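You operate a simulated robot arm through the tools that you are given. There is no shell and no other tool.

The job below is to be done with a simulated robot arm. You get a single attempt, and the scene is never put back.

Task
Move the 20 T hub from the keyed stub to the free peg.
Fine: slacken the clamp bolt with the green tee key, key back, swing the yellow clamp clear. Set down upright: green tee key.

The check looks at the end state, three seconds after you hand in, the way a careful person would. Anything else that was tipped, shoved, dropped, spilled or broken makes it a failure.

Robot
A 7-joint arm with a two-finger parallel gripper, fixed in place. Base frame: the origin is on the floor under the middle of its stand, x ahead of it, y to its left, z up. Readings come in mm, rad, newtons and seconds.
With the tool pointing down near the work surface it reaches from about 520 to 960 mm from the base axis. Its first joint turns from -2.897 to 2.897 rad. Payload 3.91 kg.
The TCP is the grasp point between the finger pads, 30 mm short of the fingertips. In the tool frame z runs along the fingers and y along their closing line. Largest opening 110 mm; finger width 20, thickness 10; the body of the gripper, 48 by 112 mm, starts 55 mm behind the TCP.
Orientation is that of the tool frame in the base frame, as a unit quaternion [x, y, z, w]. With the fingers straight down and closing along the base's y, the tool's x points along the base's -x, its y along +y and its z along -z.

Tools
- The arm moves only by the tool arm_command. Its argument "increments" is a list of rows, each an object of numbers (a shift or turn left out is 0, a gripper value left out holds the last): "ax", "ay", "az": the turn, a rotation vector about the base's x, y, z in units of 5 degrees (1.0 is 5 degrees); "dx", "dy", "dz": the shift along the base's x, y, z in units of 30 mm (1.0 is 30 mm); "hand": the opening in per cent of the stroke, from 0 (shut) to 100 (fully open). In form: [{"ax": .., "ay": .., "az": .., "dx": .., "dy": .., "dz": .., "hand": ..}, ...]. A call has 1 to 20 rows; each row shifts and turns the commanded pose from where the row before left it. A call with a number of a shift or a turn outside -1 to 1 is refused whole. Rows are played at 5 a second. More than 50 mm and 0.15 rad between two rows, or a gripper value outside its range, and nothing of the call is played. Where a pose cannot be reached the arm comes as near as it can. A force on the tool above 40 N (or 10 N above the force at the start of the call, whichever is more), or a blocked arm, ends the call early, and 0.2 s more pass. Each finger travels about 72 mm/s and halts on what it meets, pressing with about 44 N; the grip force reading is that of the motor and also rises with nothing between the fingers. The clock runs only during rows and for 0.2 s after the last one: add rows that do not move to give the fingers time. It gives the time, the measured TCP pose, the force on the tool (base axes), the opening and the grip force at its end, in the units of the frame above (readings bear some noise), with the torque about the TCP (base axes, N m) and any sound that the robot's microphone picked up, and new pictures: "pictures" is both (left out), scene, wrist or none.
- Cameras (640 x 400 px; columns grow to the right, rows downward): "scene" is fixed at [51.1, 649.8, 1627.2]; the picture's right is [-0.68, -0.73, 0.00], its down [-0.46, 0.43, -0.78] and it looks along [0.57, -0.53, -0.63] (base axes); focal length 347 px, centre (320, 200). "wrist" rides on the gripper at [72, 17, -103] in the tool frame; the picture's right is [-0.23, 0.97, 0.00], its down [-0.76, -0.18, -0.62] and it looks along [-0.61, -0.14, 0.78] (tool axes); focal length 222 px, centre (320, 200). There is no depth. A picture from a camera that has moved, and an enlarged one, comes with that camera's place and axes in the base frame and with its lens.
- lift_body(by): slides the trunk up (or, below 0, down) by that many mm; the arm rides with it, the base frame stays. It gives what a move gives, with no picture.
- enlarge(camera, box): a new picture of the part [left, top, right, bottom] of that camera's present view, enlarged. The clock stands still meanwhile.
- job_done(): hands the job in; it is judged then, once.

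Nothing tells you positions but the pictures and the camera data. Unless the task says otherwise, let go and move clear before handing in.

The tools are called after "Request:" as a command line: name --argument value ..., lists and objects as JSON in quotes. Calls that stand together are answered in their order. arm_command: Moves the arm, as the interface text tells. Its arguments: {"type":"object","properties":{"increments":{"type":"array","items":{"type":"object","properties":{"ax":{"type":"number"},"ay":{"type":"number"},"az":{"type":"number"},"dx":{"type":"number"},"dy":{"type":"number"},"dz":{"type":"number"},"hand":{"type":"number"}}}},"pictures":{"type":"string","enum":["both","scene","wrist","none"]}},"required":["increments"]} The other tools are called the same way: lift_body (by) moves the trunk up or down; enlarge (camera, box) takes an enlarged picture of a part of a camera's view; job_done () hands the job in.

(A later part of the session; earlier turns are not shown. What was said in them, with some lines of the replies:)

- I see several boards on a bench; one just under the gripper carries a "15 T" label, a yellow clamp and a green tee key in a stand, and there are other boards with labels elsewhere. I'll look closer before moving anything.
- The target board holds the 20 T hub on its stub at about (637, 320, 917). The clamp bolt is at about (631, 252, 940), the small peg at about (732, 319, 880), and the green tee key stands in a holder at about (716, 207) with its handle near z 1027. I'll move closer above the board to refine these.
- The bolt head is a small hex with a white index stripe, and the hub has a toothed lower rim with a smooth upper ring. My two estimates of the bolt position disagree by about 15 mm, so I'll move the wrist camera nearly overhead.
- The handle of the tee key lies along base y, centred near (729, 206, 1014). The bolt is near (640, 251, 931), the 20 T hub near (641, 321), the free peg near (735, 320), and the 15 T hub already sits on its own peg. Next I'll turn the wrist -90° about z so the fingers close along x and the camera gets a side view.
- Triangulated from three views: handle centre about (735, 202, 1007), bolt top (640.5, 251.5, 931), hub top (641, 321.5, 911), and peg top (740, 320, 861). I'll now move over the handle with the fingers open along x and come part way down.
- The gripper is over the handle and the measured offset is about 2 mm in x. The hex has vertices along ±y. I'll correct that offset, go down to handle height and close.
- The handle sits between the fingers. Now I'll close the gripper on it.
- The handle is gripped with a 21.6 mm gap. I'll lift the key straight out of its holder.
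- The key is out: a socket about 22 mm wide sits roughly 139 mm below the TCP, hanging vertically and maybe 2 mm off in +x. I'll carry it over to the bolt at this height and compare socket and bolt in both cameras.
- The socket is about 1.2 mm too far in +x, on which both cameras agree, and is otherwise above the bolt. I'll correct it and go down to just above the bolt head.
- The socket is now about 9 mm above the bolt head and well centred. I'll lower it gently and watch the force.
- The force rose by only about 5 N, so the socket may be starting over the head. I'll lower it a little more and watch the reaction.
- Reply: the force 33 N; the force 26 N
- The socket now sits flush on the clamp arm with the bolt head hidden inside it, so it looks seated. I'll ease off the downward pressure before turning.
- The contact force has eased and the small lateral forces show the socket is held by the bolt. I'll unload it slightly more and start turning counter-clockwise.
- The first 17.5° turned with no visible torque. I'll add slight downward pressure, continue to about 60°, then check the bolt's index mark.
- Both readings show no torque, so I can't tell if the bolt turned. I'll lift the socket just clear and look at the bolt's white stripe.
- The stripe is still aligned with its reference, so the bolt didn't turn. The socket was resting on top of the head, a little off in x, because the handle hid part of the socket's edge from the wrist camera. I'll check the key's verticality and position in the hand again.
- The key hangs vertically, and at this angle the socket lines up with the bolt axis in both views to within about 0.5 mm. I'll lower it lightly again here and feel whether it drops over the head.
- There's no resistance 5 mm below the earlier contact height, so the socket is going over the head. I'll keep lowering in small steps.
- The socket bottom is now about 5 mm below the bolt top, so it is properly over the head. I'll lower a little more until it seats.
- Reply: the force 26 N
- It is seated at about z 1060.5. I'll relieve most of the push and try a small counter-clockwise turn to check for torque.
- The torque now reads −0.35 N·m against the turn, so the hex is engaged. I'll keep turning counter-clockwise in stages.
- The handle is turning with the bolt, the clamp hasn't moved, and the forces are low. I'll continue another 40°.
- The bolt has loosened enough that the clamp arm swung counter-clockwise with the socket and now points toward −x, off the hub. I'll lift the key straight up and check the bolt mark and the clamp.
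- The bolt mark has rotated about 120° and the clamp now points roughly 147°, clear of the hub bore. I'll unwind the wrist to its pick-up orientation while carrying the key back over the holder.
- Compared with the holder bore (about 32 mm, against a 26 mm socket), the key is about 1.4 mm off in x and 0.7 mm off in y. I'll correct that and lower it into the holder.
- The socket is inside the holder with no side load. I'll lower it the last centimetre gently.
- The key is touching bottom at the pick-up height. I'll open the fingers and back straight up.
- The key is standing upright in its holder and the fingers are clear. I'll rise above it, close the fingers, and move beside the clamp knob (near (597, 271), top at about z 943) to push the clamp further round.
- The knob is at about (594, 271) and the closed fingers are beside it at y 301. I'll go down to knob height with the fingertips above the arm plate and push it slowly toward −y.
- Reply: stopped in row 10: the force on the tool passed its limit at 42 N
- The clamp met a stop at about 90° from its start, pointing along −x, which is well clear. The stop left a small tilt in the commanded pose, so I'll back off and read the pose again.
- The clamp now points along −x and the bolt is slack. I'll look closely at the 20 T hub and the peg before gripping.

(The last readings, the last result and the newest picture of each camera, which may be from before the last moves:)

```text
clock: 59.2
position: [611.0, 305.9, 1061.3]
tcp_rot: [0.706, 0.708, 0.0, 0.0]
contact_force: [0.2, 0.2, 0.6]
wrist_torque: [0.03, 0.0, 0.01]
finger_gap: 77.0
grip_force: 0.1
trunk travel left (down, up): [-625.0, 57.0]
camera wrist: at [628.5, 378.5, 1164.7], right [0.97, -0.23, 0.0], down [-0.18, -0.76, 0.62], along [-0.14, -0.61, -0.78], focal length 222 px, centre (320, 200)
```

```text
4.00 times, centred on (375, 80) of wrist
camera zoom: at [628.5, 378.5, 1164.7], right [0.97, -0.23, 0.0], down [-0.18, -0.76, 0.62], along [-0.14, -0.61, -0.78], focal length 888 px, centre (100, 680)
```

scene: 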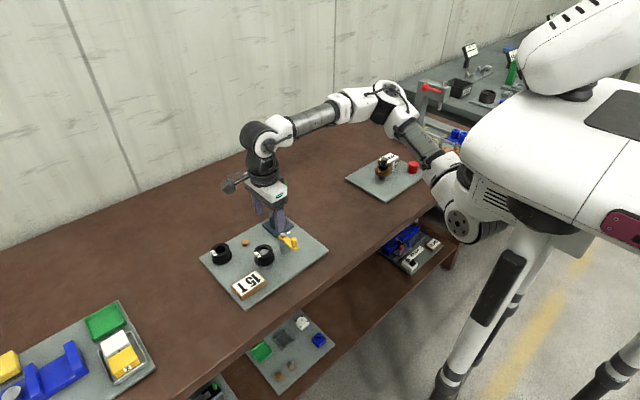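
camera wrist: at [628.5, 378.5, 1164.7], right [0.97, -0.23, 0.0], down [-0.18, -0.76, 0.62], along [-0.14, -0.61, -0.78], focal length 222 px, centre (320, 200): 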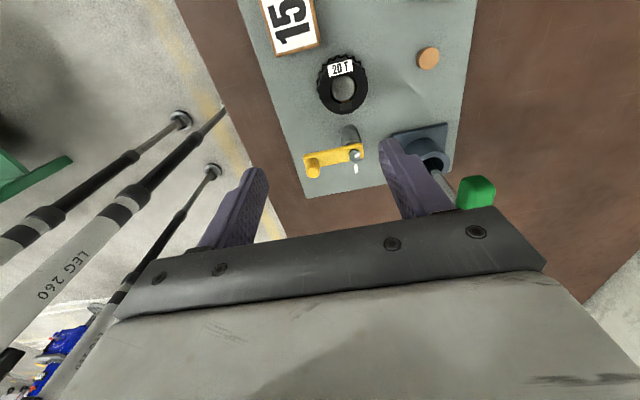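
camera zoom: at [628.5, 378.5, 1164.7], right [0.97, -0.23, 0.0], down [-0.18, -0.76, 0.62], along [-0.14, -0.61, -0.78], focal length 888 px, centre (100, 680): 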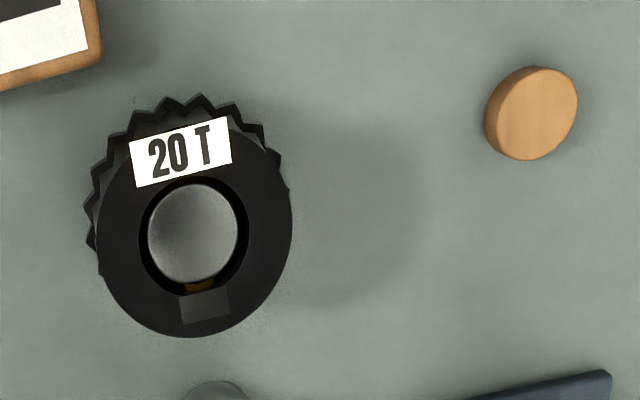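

The hub's smooth upper ring is about 51 mm across and 22 mm tall, above the toothed rim, and centred near (640.5, 320.7) with its top at about z 911. I'll go over it and come down to just above for a check.

Request:
arm_command --increments '[{"dx": 0.983, "dy": 0.493}, {"dz": -0.8}, {"dz": -0.8}, {"dz": -0.8}, {"dz": -0.7}, {}, {}]' --pictures "both"

Request:
enlarge --camera "wrist" --box '[220, 40, 420, 240]'

Request:
enlarge --camera "scene" --box '[230, 200, 310, 280]'

```text
clock: 60.8
position: [642.1, 319.4, 970.6]
tcp_rot: [0.707, 0.707, -0.001, 0.0]
contact_force: [0.1, 0.5, 0.6]
wrist_torque: [0.0, 0.01, 0.0]
finger_gap: 76.9
grip_force: 0.0
trunk travel left (down, up): [-625.0, 57.0]
camera wrist: at [659.0, 392.6, 1071.8], right [0.97, -0.23, 0.0], down [-0.18, -0.76, 0.62], along [-0.14, -0.61, -0.78], focal length 222 px, centre (320, 200)
```

scene: 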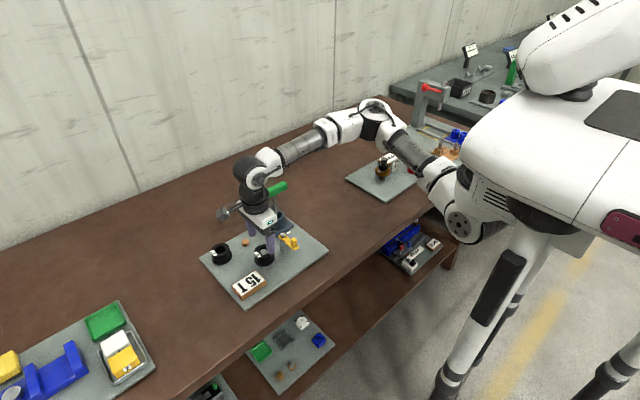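
wrist: 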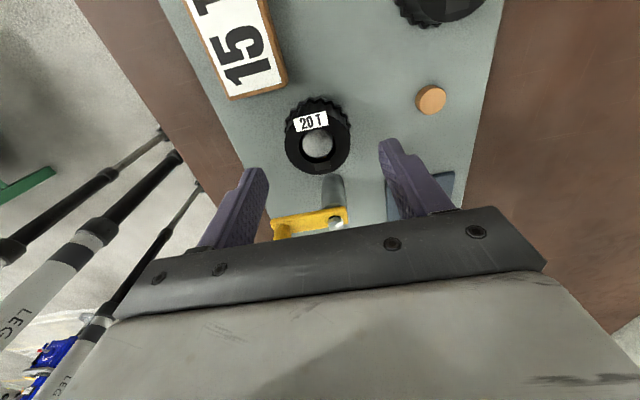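

```text
2.00 times, centred on (320, 140) of wrist
camera zoom: at [659.0, 392.6, 1071.8], right [0.97, -0.23, 0.0], down [-0.18, -0.76, 0.62], along [-0.14, -0.61, -0.78], focal length 444 px, centre (320, 320)
```

zoom: 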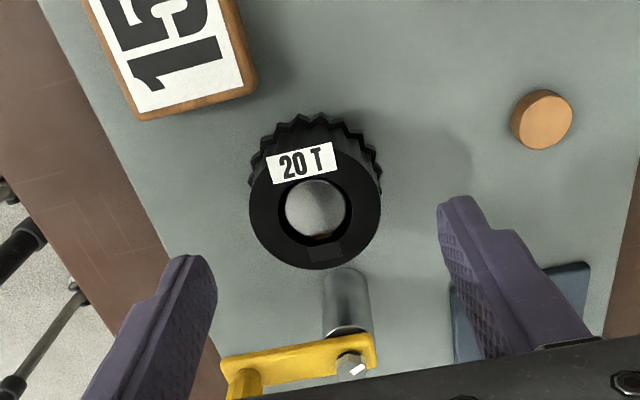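

```text
5.00 times, centred on (270, 240) of scene
camera zoom: at [51.1, 649.8, 1627.2], right [-0.68, -0.73, 0.0], down [-0.46, 0.43, -0.78], along [0.57, -0.53, -0.63], focal length 1735 px, centre (570, 0)
```

zoom: 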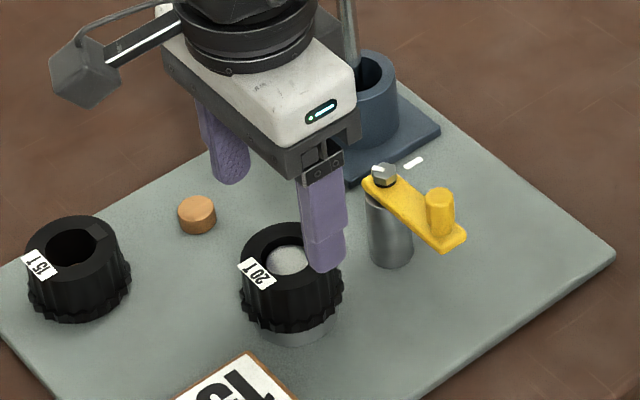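

The hub is centred between the fingers to within about 1 mm. I'll nudge the gripper, lower it so the pads cover the smooth ring, and close.

Request:
arm_command --increments '[{"dx": -0.03, "dz": -0.5}, {"dz": -0.5}, {"dz": -0.47}, {}]' --pictures "wrist"

Request:
enlarge --camera "scene" --box '[230, 200, 310, 280]'

```text
clock: 61.8
position: [638.9, 318.8, 923.7]
tcp_rot: [0.707, 0.708, -0.001, 0.001]
contact_force: [-0.4, 0.1, -0.5]
wrist_torque: [-0.02, 0.0, 0.03]
finger_gap: 77.1
grip_force: 0.3
trunk travel left (down, up): [-625.0, 57.0]
camera wrist: at [657.1, 392.3, 1027.7], right [0.97, -0.23, 0.0], down [-0.18, -0.76, 0.62], along [-0.14, -0.61, -0.78], focal length 222 px, centre (320, 200)
```

wrist: 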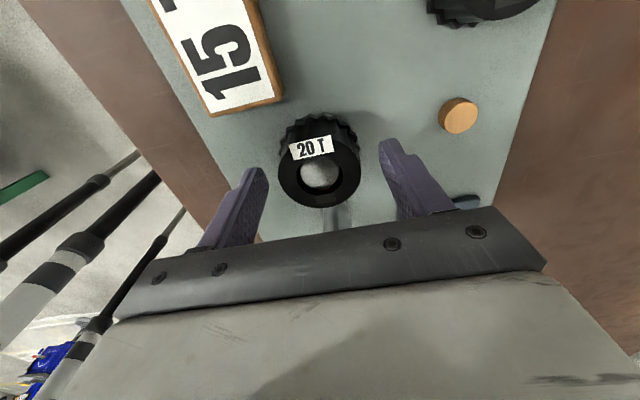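

```text
5.00 times, centred on (270, 240) of scene
camera zoom: at [51.1, 649.8, 1627.2], right [-0.68, -0.73, 0.0], down [-0.46, 0.43, -0.78], along [0.57, -0.53, -0.63], focal length 1735 px, centre (570, 0)
```

zoom: 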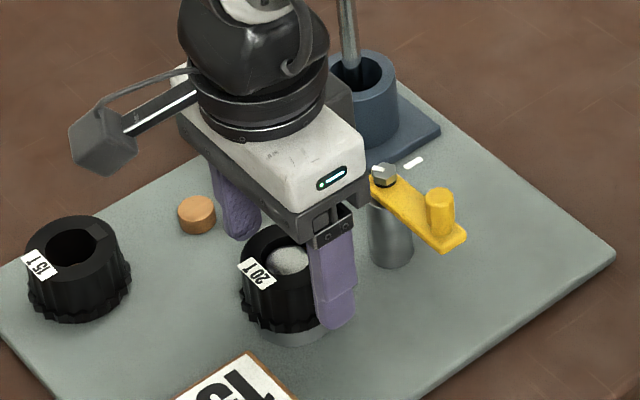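

The hub is well centred in the grip. Closing now.

Request:
arm_command --increments '[{"hand": 55}, {"hand": 45}, {"hand": 30}, {"hand": 0}, {"hand": 0}, {"hand": 0}]' --pictures "wrist"

```text
clock: 63.2
position: [640.0, 320.5, 925.4]
tcp_rot: [0.706, 0.708, 0.001, 0.0]
contact_force: [-1.0, -0.4, 0.9]
wrist_torque: [-0.01, 0.07, -0.01]
finger_gap: 49.3
grip_force: 43.7
trunk travel left (down, up): [-625.0, 57.0]
camera wrist: at [657.1, 392.3, 1027.9], right [0.97, -0.23, 0.0], down [-0.18, -0.76, 0.62], along [-0.14, -0.61, -0.78], focal length 222 px, centre (320, 200)
```

wrist: 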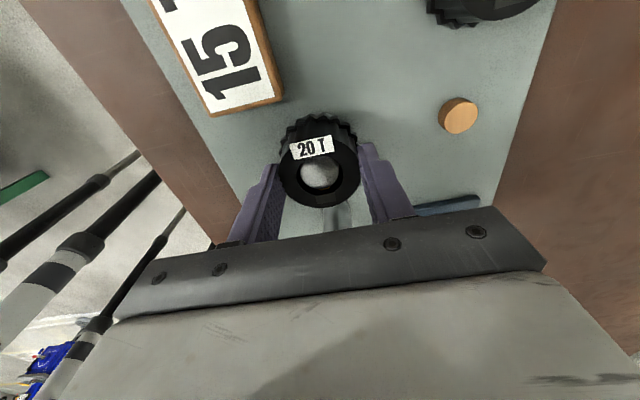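

The hub is gripped at 49 mm with almost no side load. I'll lift straight up, slowly at first.

Request:
arm_command --increments '[{"dz": 0.1}, {"dz": 0.15}, {"dz": 0.2}, {}]' --pictures "none"

Request:
enlarge --camera "scene" --box '[230, 200, 310, 280]'

```text
clock: 64.2
position: [640.2, 318.7, 936.8]
tcp_rot: [0.707, 0.707, 0.0, 0.0]
contact_force: [0.3, -0.4, -3.3]
wrist_torque: [0.04, -0.02, 0.04]
finger_gap: 49.2
grip_force: 43.9
trunk travel left (down, up): [-625.0, 57.0]
```

```text
5.00 times, centred on (270, 240) of scene
camera zoom: at [51.1, 649.8, 1627.2], right [-0.68, -0.73, 0.0], down [-0.46, 0.43, -0.78], along [0.57, -0.53, -0.63], focal length 1735 px, centre (570, 0)
```

zoom: 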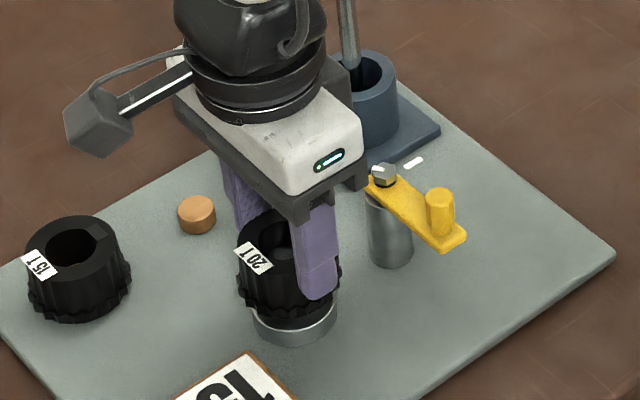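

The hub is coming up freely, weighing about 3 N. I'll lift it well clear of the stub.

Request:
arm_command --increments '[{"dz": 0.4}, {"dz": 0.5}, {"dz": 0.6}, {"dz": 0.6}, {}, {}]' --pictures "both"

Request:
enlarge --camera "scene" --box '[220, 170, 310, 280]'

Request:
enlarge --camera "wrist" --box '[240, 30, 440, 230]'

```text
clock: 65.6
position: [638.8, 319.3, 1001.3]
tcp_rot: [0.707, 0.707, -0.001, 0.001]
contact_force: [0.4, 0.2, -2.4]
wrist_torque: [-0.03, 0.03, 0.01]
finger_gap: 49.1
grip_force: 42.7
trunk travel left (down, up): [-625.0, 57.0]
camera wrist: at [656.0, 392.4, 1103.9], right [0.97, -0.23, 0.0], down [-0.18, -0.76, 0.62], along [-0.14, -0.61, -0.78], focal length 222 px, centre (320, 200)
```

scene: 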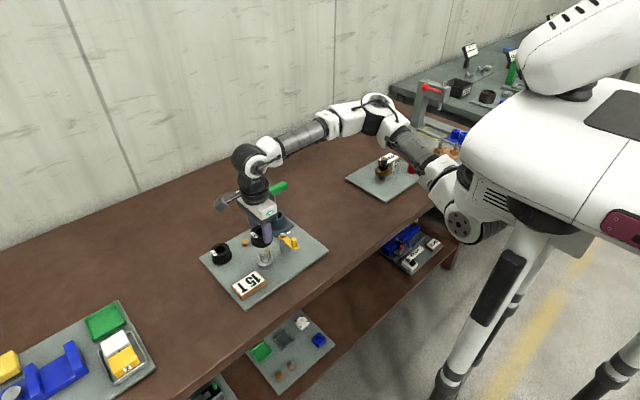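
wrist: 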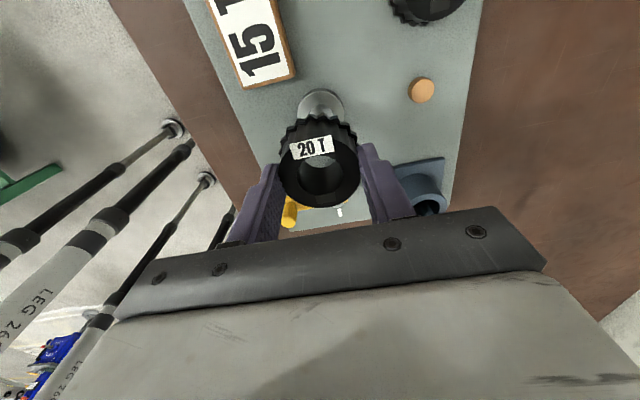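

```text
3.64 times, centred on (265, 225) of scene
camera zoom: at [51.1, 649.8, 1627.2], right [-0.68, -0.73, 0.0], down [-0.46, 0.43, -0.78], along [0.57, -0.53, -0.63], focal length 1262 px, centre (520, 109)
```

zoom: 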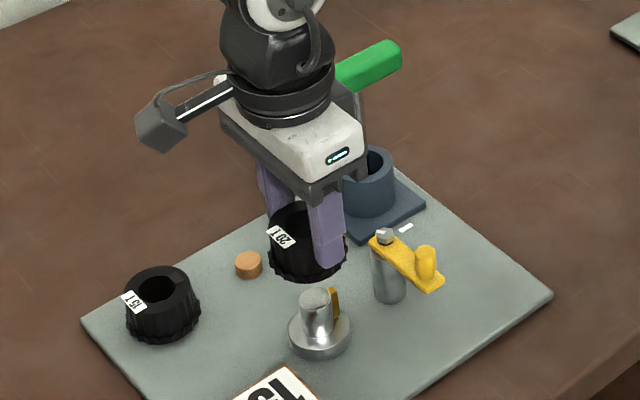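

```text
2.00 times, centred on (340, 130) of wrist
camera zoom: at [656.0, 392.4, 1103.9], right [0.97, -0.23, 0.0], down [-0.18, -0.76, 0.62], along [-0.14, -0.61, -0.78], focal length 444 px, centre (280, 340)
```

zoom: 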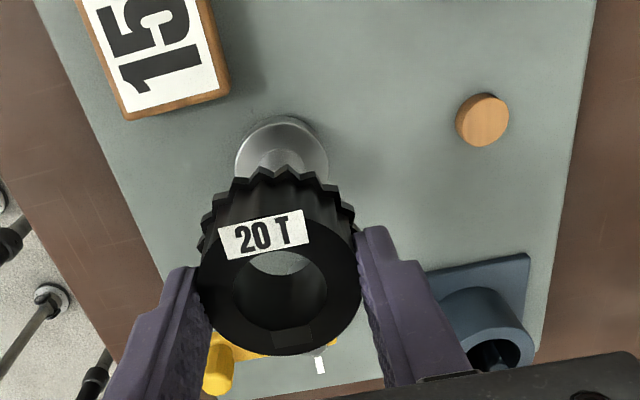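

The hub is off the stub, revealing the keyed post and its flange. I'll carry it about 100 mm in +x to sit above the free peg at about (740, 320).

Request:
arm_command --increments '[{"dx": 0.5}, {"dx": 0.7}, {"dx": 0.7}, {"dx": 0.7}, {"dx": 0.73}, {}, {}]' --pictures "both"

Request:
enlarge --camera "scene" --box '[215, 180, 295, 270]'

Request:
enlarge --camera "wrist" --box '[240, 30, 400, 230]'

```text
clock: 67.2
position: [737.9, 319.3, 999.6]
tcp_rot: [0.707, 0.707, -0.001, 0.0]
contact_force: [-0.1, -0.2, -2.2]
wrist_torque: [-0.01, -0.01, 0.02]
finger_gap: 49.0
grip_force: 44.2
trunk travel left (down, up): [-625.0, 57.0]
camera wrist: at [755.6, 392.0, 1103.1], right [0.97, -0.23, 0.0], down [-0.18, -0.76, 0.62], along [-0.14, -0.61, -0.78], focal length 222 px, centre (320, 200)
```

scene: 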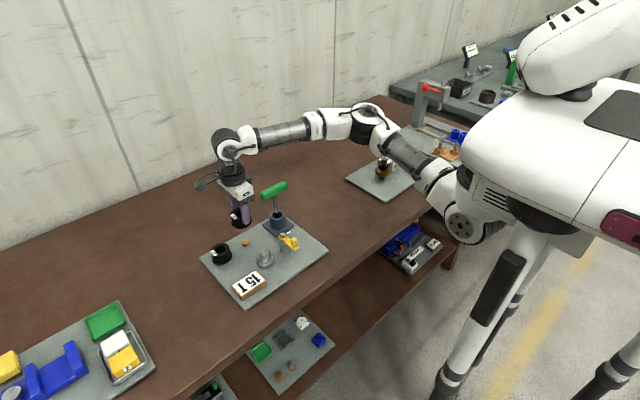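
wrist: 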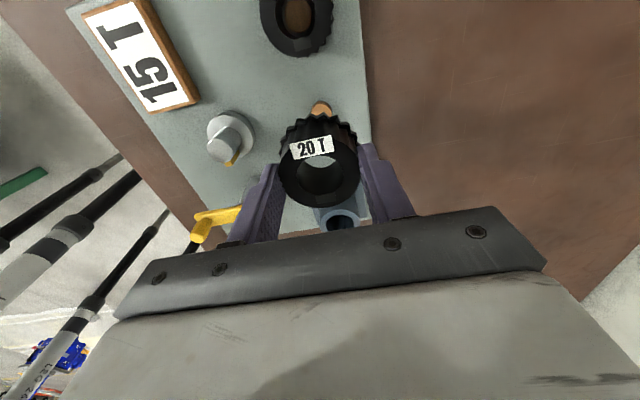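

```text
4.44 times, centred on (255, 225) of scene
camera zoom: at [51.1, 649.8, 1627.2], right [-0.68, -0.73, 0.0], down [-0.46, 0.43, -0.78], along [0.57, -0.53, -0.63], focal length 1542 px, centre (609, 89)
```

zoom: 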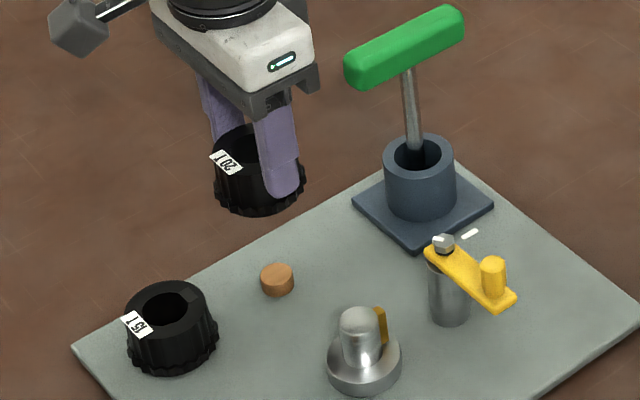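

```text
2.00 times, centred on (320, 130) of wrist
camera zoom: at [755.6, 392.0, 1103.1], right [0.97, -0.23, 0.0], down [-0.18, -0.76, 0.62], along [-0.14, -0.61, -0.78], focal length 444 px, centre (320, 340)
```

zoom: 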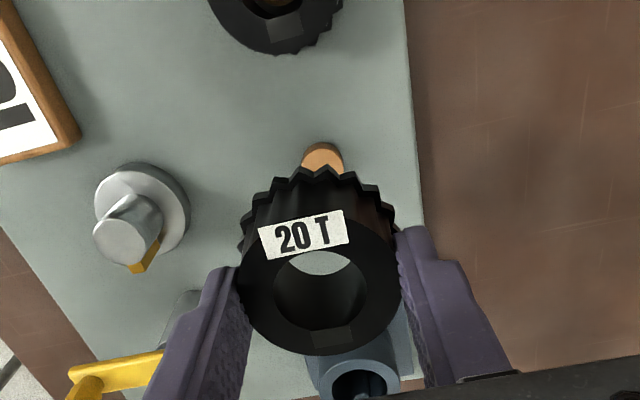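

Request:
enlarge --camera "scene" --box '[235, 195, 275, 255]'

Request:
enlarge --camera "wrist" --box '[275, 85, 365, 185]'

Request:
enlarge --camera "wrist" --box '[305, 90, 335, 130]'

```text
6.67 times, centred on (255, 225) of scene
camera zoom: at [51.1, 649.8, 1627.2], right [-0.68, -0.73, 0.0], down [-0.46, 0.43, -0.78], along [0.57, -0.53, -0.63], focal length 2313 px, centre (753, 33)
```

zoom: 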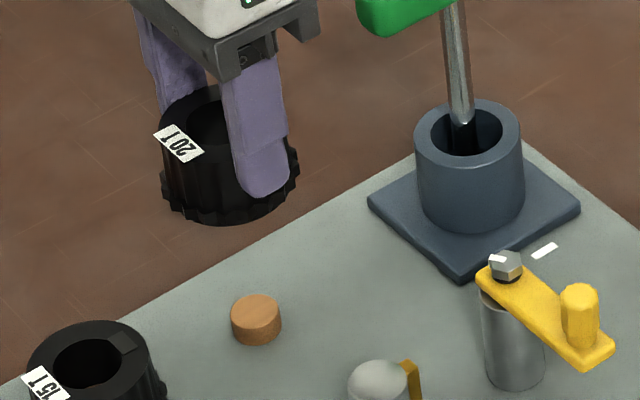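

```text
4.00 times, centred on (320, 135) of wrist
camera zoom: at [755.6, 392.0, 1103.1], right [0.97, -0.23, 0.0], down [-0.18, -0.76, 0.62], along [-0.14, -0.61, -0.78], focal length 888 px, centre (320, 460)
```

zoom: 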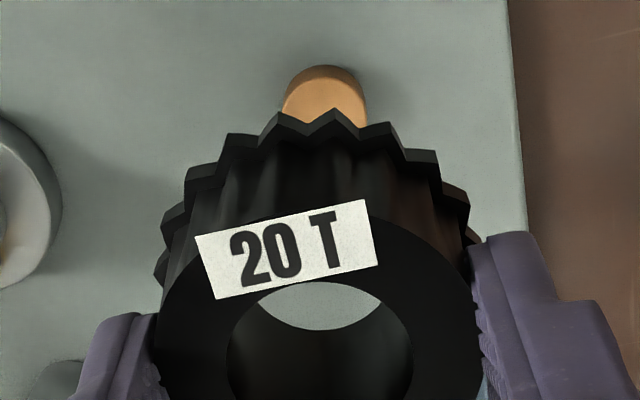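

```text
10.00 times, centred on (320, 110) of wrist
camera zoom: at [755.6, 392.0, 1103.1], right [0.97, -0.23, 0.0], down [-0.18, -0.76, 0.62], along [-0.14, -0.61, -0.78], focal length 2221 px, centre (320, 1100)
```

zoom: 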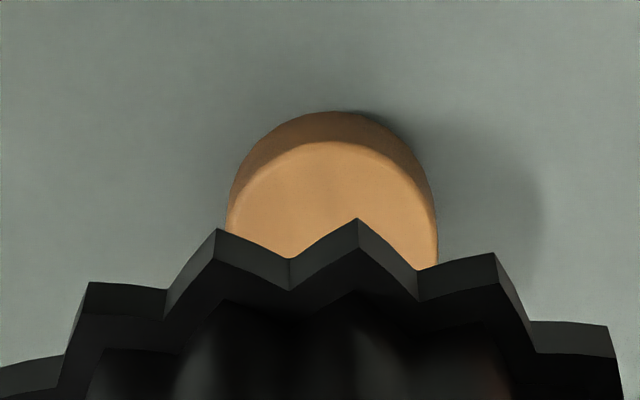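

The peg is 10–11 mm tall and 21 mm across, against a hub bore of about 27 mm. The hub axis needs to move about +1.3 mm in x and −1.2 mm in y. I'll apply that, lower to just above the peg, and check again.

Request:
arm_command --increments '[{"dx": 0.043, "dy": -0.04}, {"dz": -0.5}, {"dz": -0.7}, {"dz": -0.7}, {"dz": -0.4}, {}, {}]' --pictures "both"

Request:
enlarge --camera "scene" --box '[225, 215, 275, 265]'

Request:
enlarge --camera "wrist" --box '[275, 85, 365, 215]'

```text
clock: 68.8
position: [739.5, 319.1, 931.0]
tcp_rot: [0.707, 0.707, 0.0, 0.001]
contact_force: [-0.2, 0.9, -2.7]
wrist_torque: [-0.02, -0.02, 0.01]
finger_gap: 49.5
grip_force: 44.7
trunk travel left (down, up): [-625.0, 57.0]
camera wrist: at [756.2, 392.1, 1033.5], right [0.97, -0.23, 0.0], down [-0.18, -0.76, 0.62], along [-0.14, -0.61, -0.78], focal length 222 px, centre (320, 200)
```

scene: 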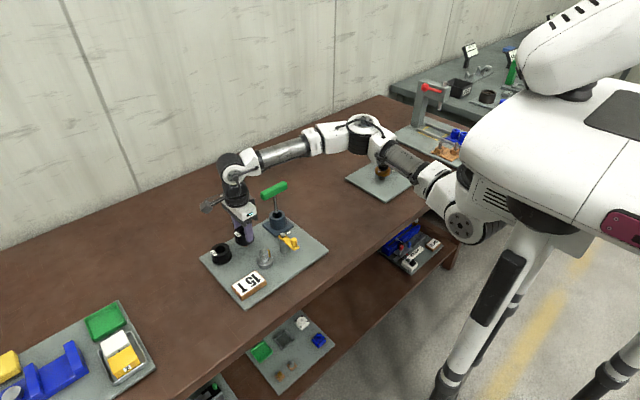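
wrist: 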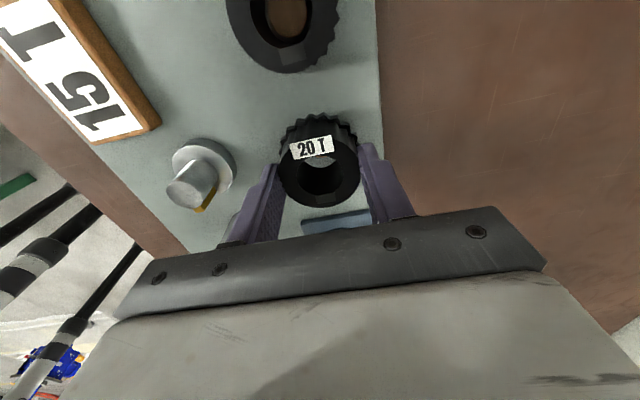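

```text
8.00 times, centred on (250, 240) of scene
camera zoom: at [51.1, 649.8, 1627.2], right [-0.68, -0.73, 0.0], down [-0.46, 0.43, -0.78], along [0.57, -0.53, -0.63], focal length 2776 px, centre (880, -120)
```

zoom: 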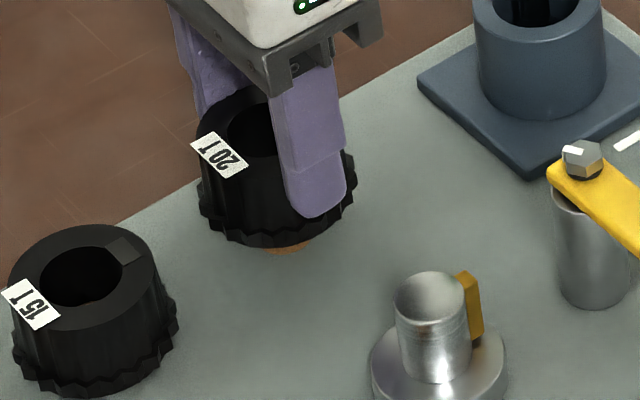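

```text
3.08 times, centred on (320, 150) of wrist
camera zoom: at [756.2, 392.1, 1033.5], right [0.97, -0.23, 0.0], down [-0.18, -0.76, 0.62], along [-0.14, -0.61, -0.78], focal length 684 px, centre (320, 354)
```

zoom: 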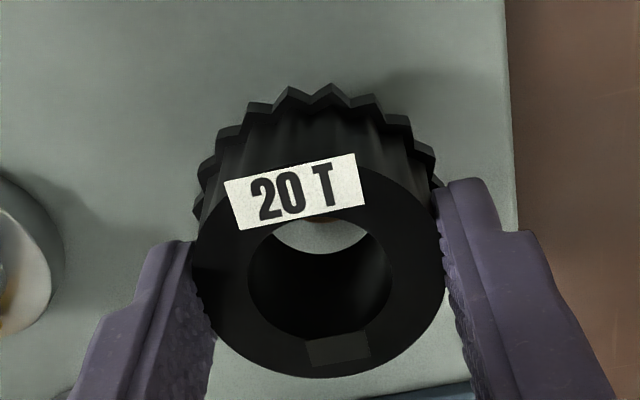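

The scene view shows the hub over the peg with its bottom about 10 mm above the peg top. I'll lower it 7 mm and look through the bore.

Request:
arm_command --increments '[{"dz": -0.13}, {"dz": -0.1}, {}, {}]' --pictures "none"

Request:
enlarge --camera "scene" --box '[230, 225, 265, 255]'

Request:
enlarge --camera "wrist" --box '[295, 130, 345, 210]'

```text
clock: 69.8
position: [739.0, 318.5, 923.3]
tcp_rot: [0.707, 0.707, -0.001, 0.001]
contact_force: [-0.4, 0.2, -2.2]
wrist_torque: [-0.01, -0.01, 0.01]
finger_gap: 49.0
grip_force: 44.2
trunk travel left (down, up): [-625.0, 57.0]
```

```text
13.33 times, centred on (248, 240) of scene
camera zoom: at [51.1, 649.8, 1627.2], right [-0.68, -0.73, 0.0], down [-0.46, 0.43, -0.78], along [0.57, -0.53, -0.63], focal length 4626 px, centre (1287, -333)
```

zoom: 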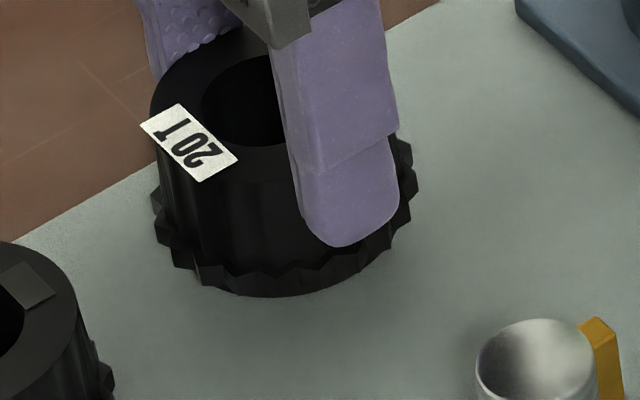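

```text
5.00 times, centred on (320, 170) of wrist
camera zoom: at [757.2, 391.8, 1027.1], right [0.97, -0.23, 0.0], down [-0.18, -0.76, 0.62], along [-0.14, -0.61, -0.78], focal length 1111 px, centre (320, 350)
```

zoom: 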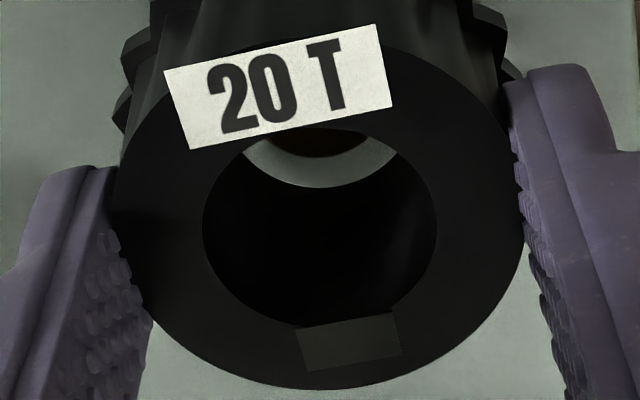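

Through the bore I can see the peg nearly concentric with it, with a gap of about 3–4 mm on the far side. I'll lower the hub slowly onto the board.

Request:
arm_command --increments '[{"dy": 0.015, "dz": -0.1}, {"dz": -0.1}, {"dz": -0.1}, {}, {}]' --pictures "none"

Request:
enlarge --camera "wrist" --box '[295, 130, 345, 210]'

```text
clock: 71.0
position: [740.7, 318.9, 915.2]
tcp_rot: [0.708, 0.707, 0.0, 0.0]
contact_force: [0.5, 0.9, -2.2]
wrist_torque: [0.02, -0.03, -0.01]
finger_gap: 49.1
grip_force: 44.3
trunk travel left (down, up): [-625.0, 57.0]
```

```text
5.00 times, centred on (320, 170) of wrist
camera zoom: at [757.5, 392.0, 1018.6], right [0.97, -0.23, 0.0], down [-0.18, -0.76, 0.62], along [-0.14, -0.61, -0.78], focal length 1111 px, centre (320, 350)
```

zoom: 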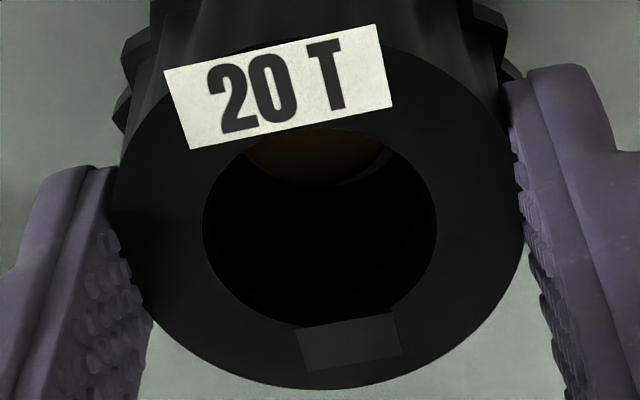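

Request:
arm_command --increments '[{"dz": -0.1}, {"dz": -0.05}, {}, {}]' --pictures "none"

Request:
enlarge --camera "scene" --box '[230, 225, 265, 255]'

```text
clock: 72.0
position: [740.8, 318.8, 910.6]
tcp_rot: [0.707, 0.707, 0.0, 0.0]
contact_force: [0.9, 0.6, 1.3]
wrist_torque: [-0.07, 0.03, -0.01]
finger_gap: 49.0
grip_force: 43.9
trunk travel left (down, up): [-625.0, 57.0]
```

```text
13.33 times, centred on (248, 240) of scene
camera zoom: at [51.1, 649.8, 1627.2], right [-0.68, -0.73, 0.0], down [-0.46, 0.43, -0.78], along [0.57, -0.53, -0.63], focal length 4626 px, centre (1287, -333)
```

zoom: 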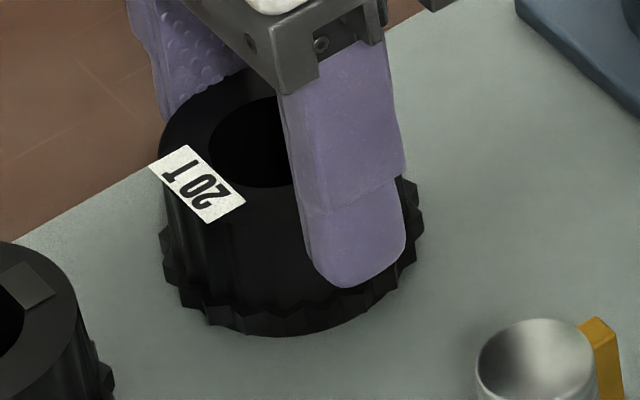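

Request:
arm_command --increments '[{"dz": -0.04}, {}, {}]' --pictures "both"

Request:
enlarge --camera "wrist" --box '[295, 130, 345, 210]'

Request:
enlarge --camera "scene" --box '[205, 220, 275, 270]'

```text
clock: 72.8
position: [741.2, 318.5, 909.6]
tcp_rot: [0.707, 0.708, 0.001, 0.001]
contact_force: [3.8, 0.7, 10.0]
wrist_torque: [-0.16, 0.08, 0.04]
finger_gap: 48.8
grip_force: 44.2
trunk travel left (down, up): [-625.0, 57.0]
camera wrist: at [757.4, 391.5, 1014.1], right [0.97, -0.23, 0.0], down [-0.18, -0.76, 0.62], along [-0.14, -0.61, -0.78], focal length 222 px, centre (320, 200)
```

scene: 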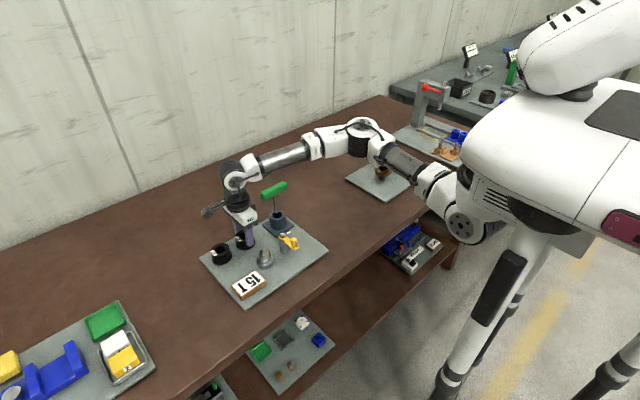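
wrist: 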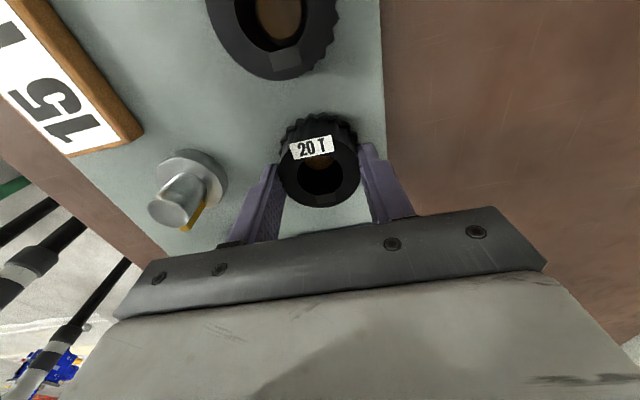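

```text
5.00 times, centred on (320, 170) of wrist
camera zoom: at [757.4, 391.5, 1014.1], right [0.97, -0.23, 0.0], down [-0.18, -0.76, 0.62], along [-0.14, -0.61, -0.78], focal length 1111 px, centre (320, 350)
```

zoom: 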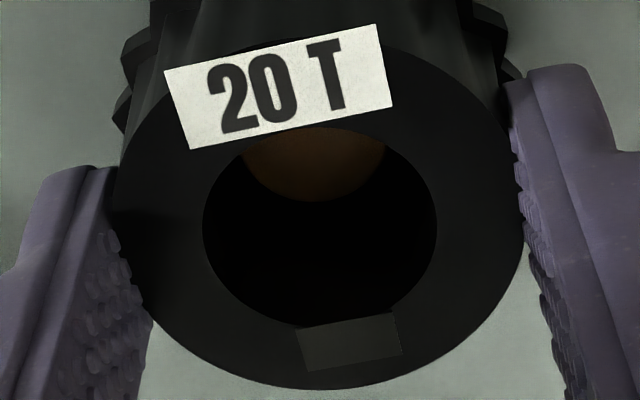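

```text
8.00 times, centred on (240, 245) of scene
camera zoom: at [51.1, 649.8, 1627.2], right [-0.68, -0.73, 0.0], down [-0.46, 0.43, -0.78], along [0.57, -0.53, -0.63], focal length 2776 px, centre (960, -160)
```

zoom: 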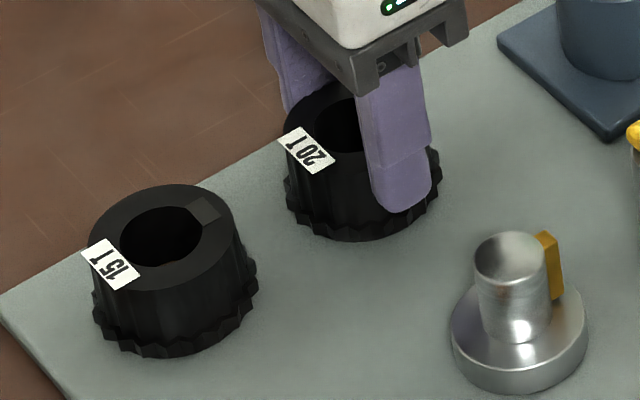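

The peg is inside the bore and the hub is resting on the board, with firm contact at the predicted height. I'll ease off and open the fingers.

Request:
arm_command --increments '[{"dz": 0.03}, {"hand": 50}, {"hand": 60}, {"hand": 72}, {"hand": 72}, {}]' --pictures "both"

Request:
enlarge --camera "scene" --box '[205, 220, 275, 270]'

Request:
enlarge --camera "wrist" --box '[270, 90, 370, 220]'

```text
clock: 74.2
position: [740.2, 317.9, 910.8]
tcp_rot: [0.708, 0.707, -0.001, 0.0]
contact_force: [0.0, 0.4, -0.1]
wrist_torque: [-0.03, -0.03, -0.05]
finger_gap: 79.1
grip_force: 0.2
trunk travel left (down, up): [-625.0, 57.0]
camera wrist: at [757.6, 391.5, 1014.0], right [0.97, -0.23, 0.0], down [-0.18, -0.76, 0.62], along [-0.14, -0.61, -0.78], focal length 222 px, centre (320, 200)
```

scene: 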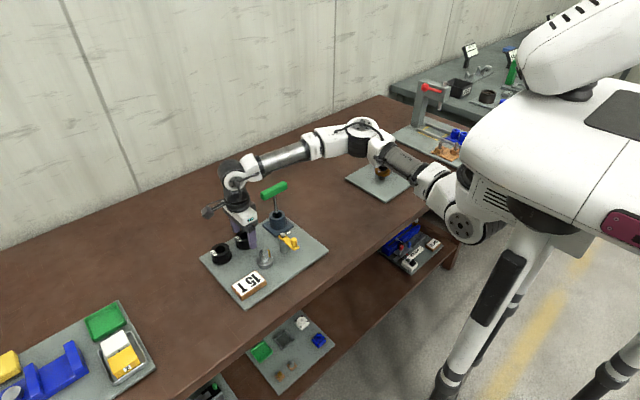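
wrist: 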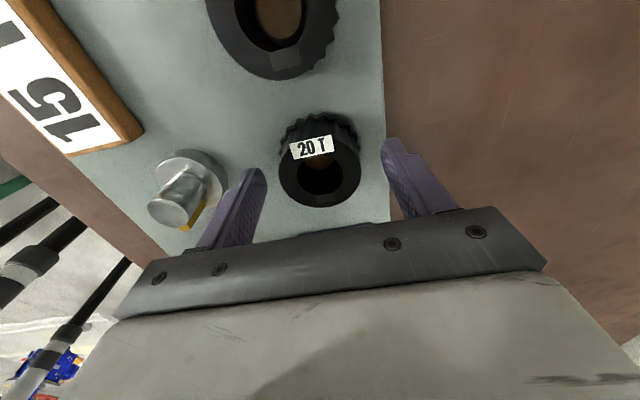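

```text
8.00 times, centred on (240, 245) of scene
camera zoom: at [51.1, 649.8, 1627.2], right [-0.68, -0.73, 0.0], down [-0.46, 0.43, -0.78], along [0.57, -0.53, -0.63], focal length 2776 px, centre (960, -160)
```

zoom: 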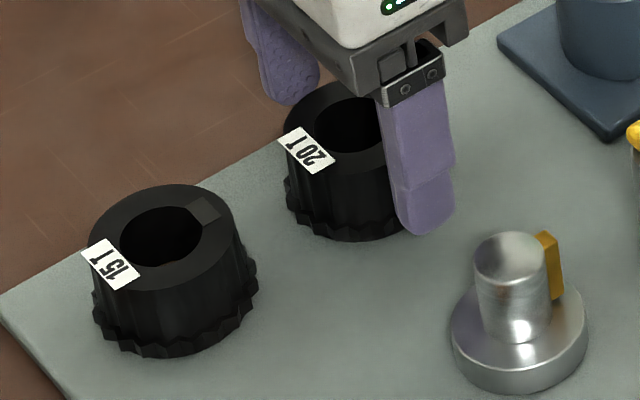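

```text
3.08 times, centred on (320, 155) of wrist
camera zoom: at [757.6, 391.5, 1014.0], right [0.97, -0.23, 0.0], down [-0.18, -0.76, 0.62], along [-0.14, -0.61, -0.78], focal length 684 px, centre (320, 338)
```

zoom: 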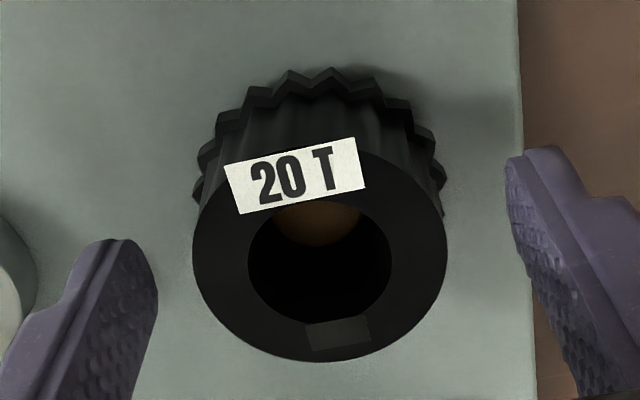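

The hub stays put with the peg inside it. I'll rise straight up, move clear, and check the whole board.

Request:
arm_command --increments '[{"dz": 0.5}, {"dz": 0.8}, {"dz": 0.8}, {"dz": 0.9}, {"dz": 0.9}, {"dz": 0.9}, {"dz": 0.9}, {"dz": 0.9}, {"dx": -0.8}, {"dx": -0.8}, {"dx": -0.8}, {"dx": -0.8}, {"dx": -0.8}, {}, {}]' --pictures "both"

Request:
enlarge --camera "scene" --box '[195, 170, 335, 310]'

Request:
enlarge --camera "wrist" --box '[220, 0, 480, 220]'

```text
clock: 77.4
position: [619.3, 317.3, 1110.4]
tcp_rot: [0.708, 0.707, 0.0, 0.0]
contact_force: [-0.1, -0.3, -0.3]
wrist_torque: [0.0, 0.01, 0.02]
finger_gap: 79.3
grip_force: 0.1
trunk travel left (down, up): [-625.0, 57.0]
camera wrist: at [636.7, 390.6, 1212.9], right [0.97, -0.23, 0.0], down [-0.18, -0.76, 0.62], along [-0.14, -0.61, -0.78], focal length 222 px, centre (320, 200)
```

scene: 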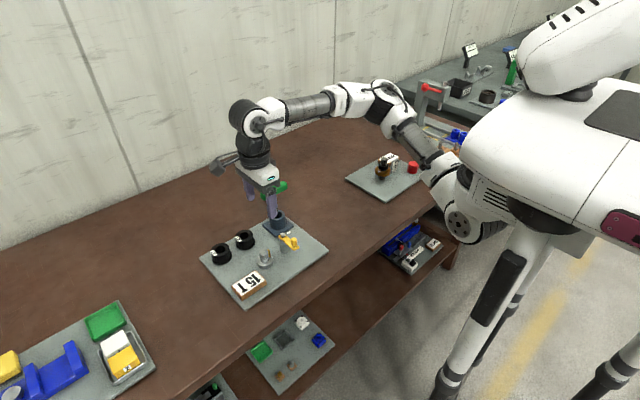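
wrist: 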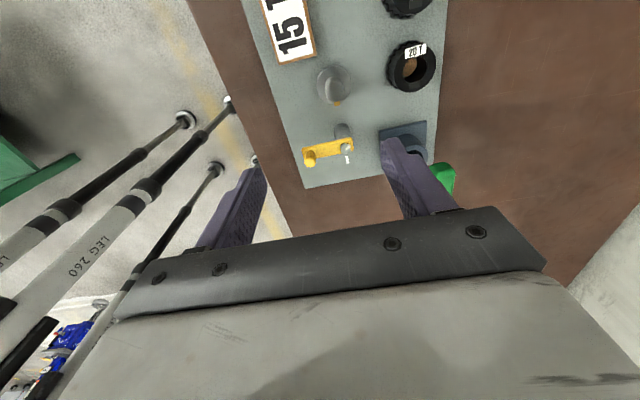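

```text
2.86 times, centred on (265, 240) of scene
camera zoom: at [51.1, 649.8, 1627.2], right [-0.68, -0.73, 0.0], down [-0.46, 0.43, -0.78], along [0.57, -0.53, -0.63], focal length 991 px, centre (477, 86)
```

zoom: 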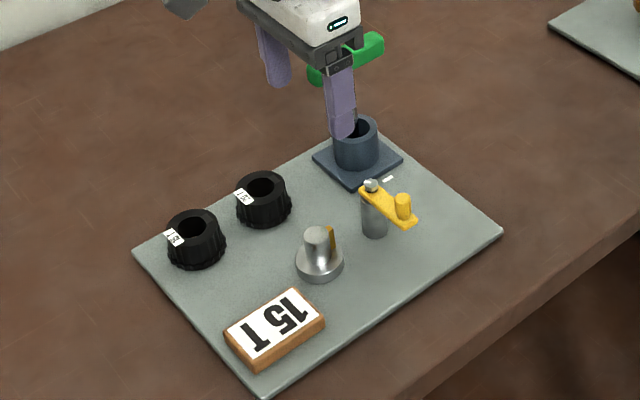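

```text
1.82 times, centred on (350, 110) of wrist
camera zoom: at [636.7, 390.6, 1212.9], right [0.97, -0.23, 0.0], down [-0.18, -0.76, 0.62], along [-0.14, -0.61, -0.78], focal length 404 px, centre (266, 364)
```

zoom: 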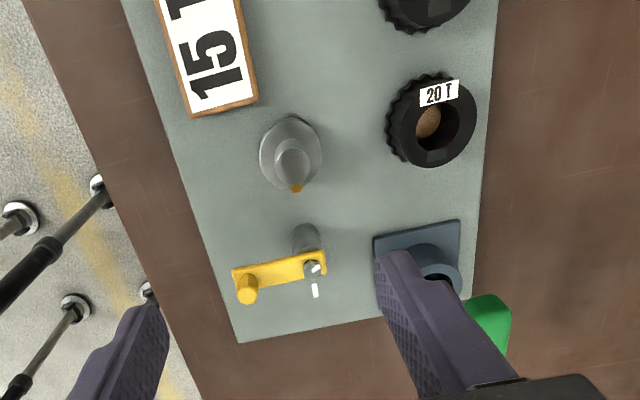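

The hub is on its peg, the 15 T hub, board and sign haven't moved, and the clamp is clear. I'll move the arm further back so I can see the key unobstructed.

Request:
arm_command --increments '[{"dx": -0.7, "dz": 0.4}, {"dx": -0.7, "dz": 0.4}, {"dx": -0.7, "dz": 0.4}, {"dx": -0.7, "dz": 0.4}, {"dx": -0.7, "dz": 0.4}, {"dx": -0.5, "dz": 0.2}, {}, {}]' --pictures "both"

Request:
enlarge --camera "scene" --box '[195, 160, 335, 300]'

Request:
enlarge --camera "scene" --box '[255, 170, 305, 250]'

Request:
enlarge --camera "scene" --box '[275, 225, 305, 255]'

```text
clock: 79.2
position: [500.7, 319.2, 1175.8]
tcp_rot: [0.707, 0.707, -0.001, 0.001]
contact_force: [-0.7, -0.1, -0.5]
wrist_torque: [-0.04, -0.02, -0.03]
finger_gap: 79.2
grip_force: 0.0
trunk travel left (down, up): [-625.0, 57.0]
camera wrist: at [517.4, 391.8, 1278.0], right [0.97, -0.23, 0.0], down [-0.18, -0.76, 0.62], along [-0.14, -0.61, -0.78], focal length 222 px, centre (320, 200)
```

scene: 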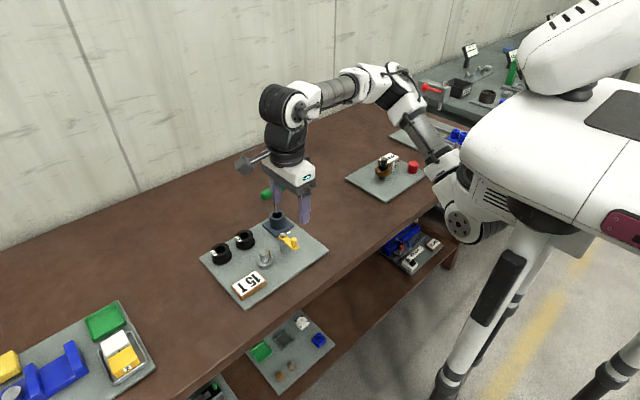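
wrist: 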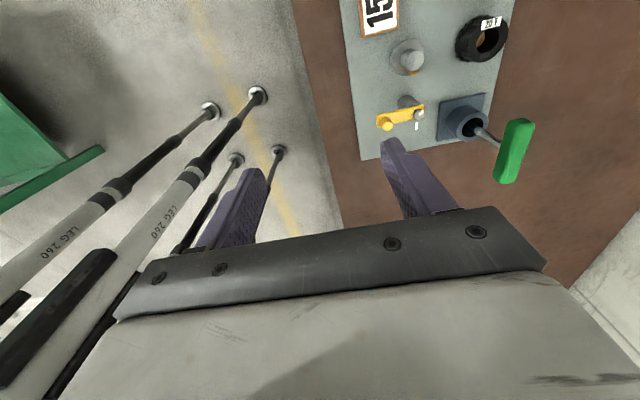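

```text
2.86 times, centred on (265, 230) of scene
camera zoom: at [51.1, 649.8, 1627.2], right [-0.68, -0.73, 0.0], down [-0.46, 0.43, -0.78], along [0.57, -0.53, -0.63], focal length 991 px, centre (477, 114)
```

zoom: 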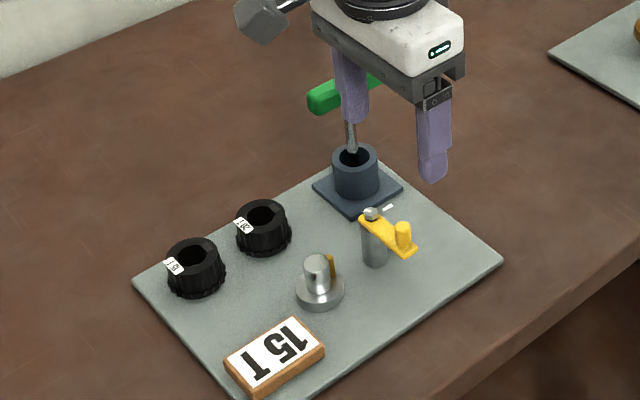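

```text
5.00 times, centred on (280, 210) of scene
camera zoom: at [51.1, 649.8, 1627.2], right [-0.68, -0.73, 0.0], down [-0.46, 0.43, -0.78], along [0.57, -0.53, -0.63], focal length 1735 px, centre (520, 150)
```

zoom: 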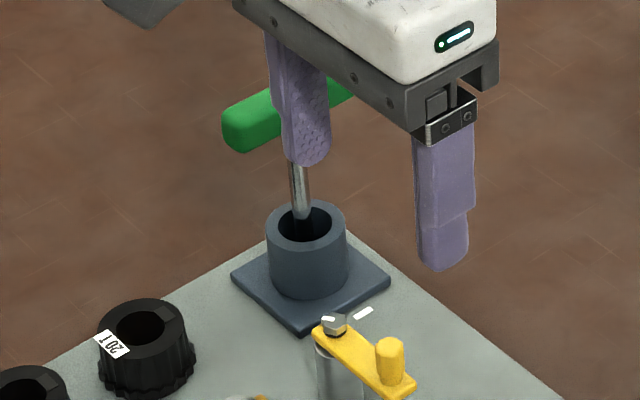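

```text
13.33 times, centred on (290, 240) of scene
camera zoom: at [51.1, 649.8, 1627.2], right [-0.68, -0.73, 0.0], down [-0.46, 0.43, -0.78], along [0.57, -0.53, -0.63], focal length 4626 px, centre (720, -333)
```

zoom: 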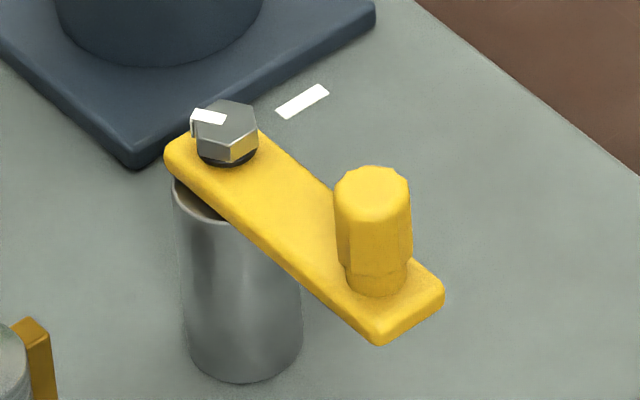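

Everything matches the task. The 20 T hub sits flat on the free peg, the bolt is slackened by about 120° and the yellow clamp is swung clear. The green tee key stands upright in its holder, nothing else has moved, and the gripper is well away. I'm handing the job in.

Request:
job_done

```text
The job is handed in.
```

I moved the 20 T hub from the keyed stub to the free peg and handed the job in; I haven't been shown the check's verdict.

- **Hub:** the 20 T hub sits flat on the board with the peg inside its bore. The gripper let go and moved clear.
- **Clamp bolt:** it is slackened by about 120° with the green tee key. My first try only rested on top of the bolt head, so I lifted off, realigned and turned it properly.
- **Yellow clamp:** it came loose while the bolt was turning and swung part way with the key still on. After putting the key back, I pushed it to its stop, about 90° from where it began. That last push reached 42 N, which ended the move early; nothing looked disturbed.
- **Green tee key:** it stands upright in its holder.

In the last pictures the 15 T hub, the sign and the board looked unmoved.
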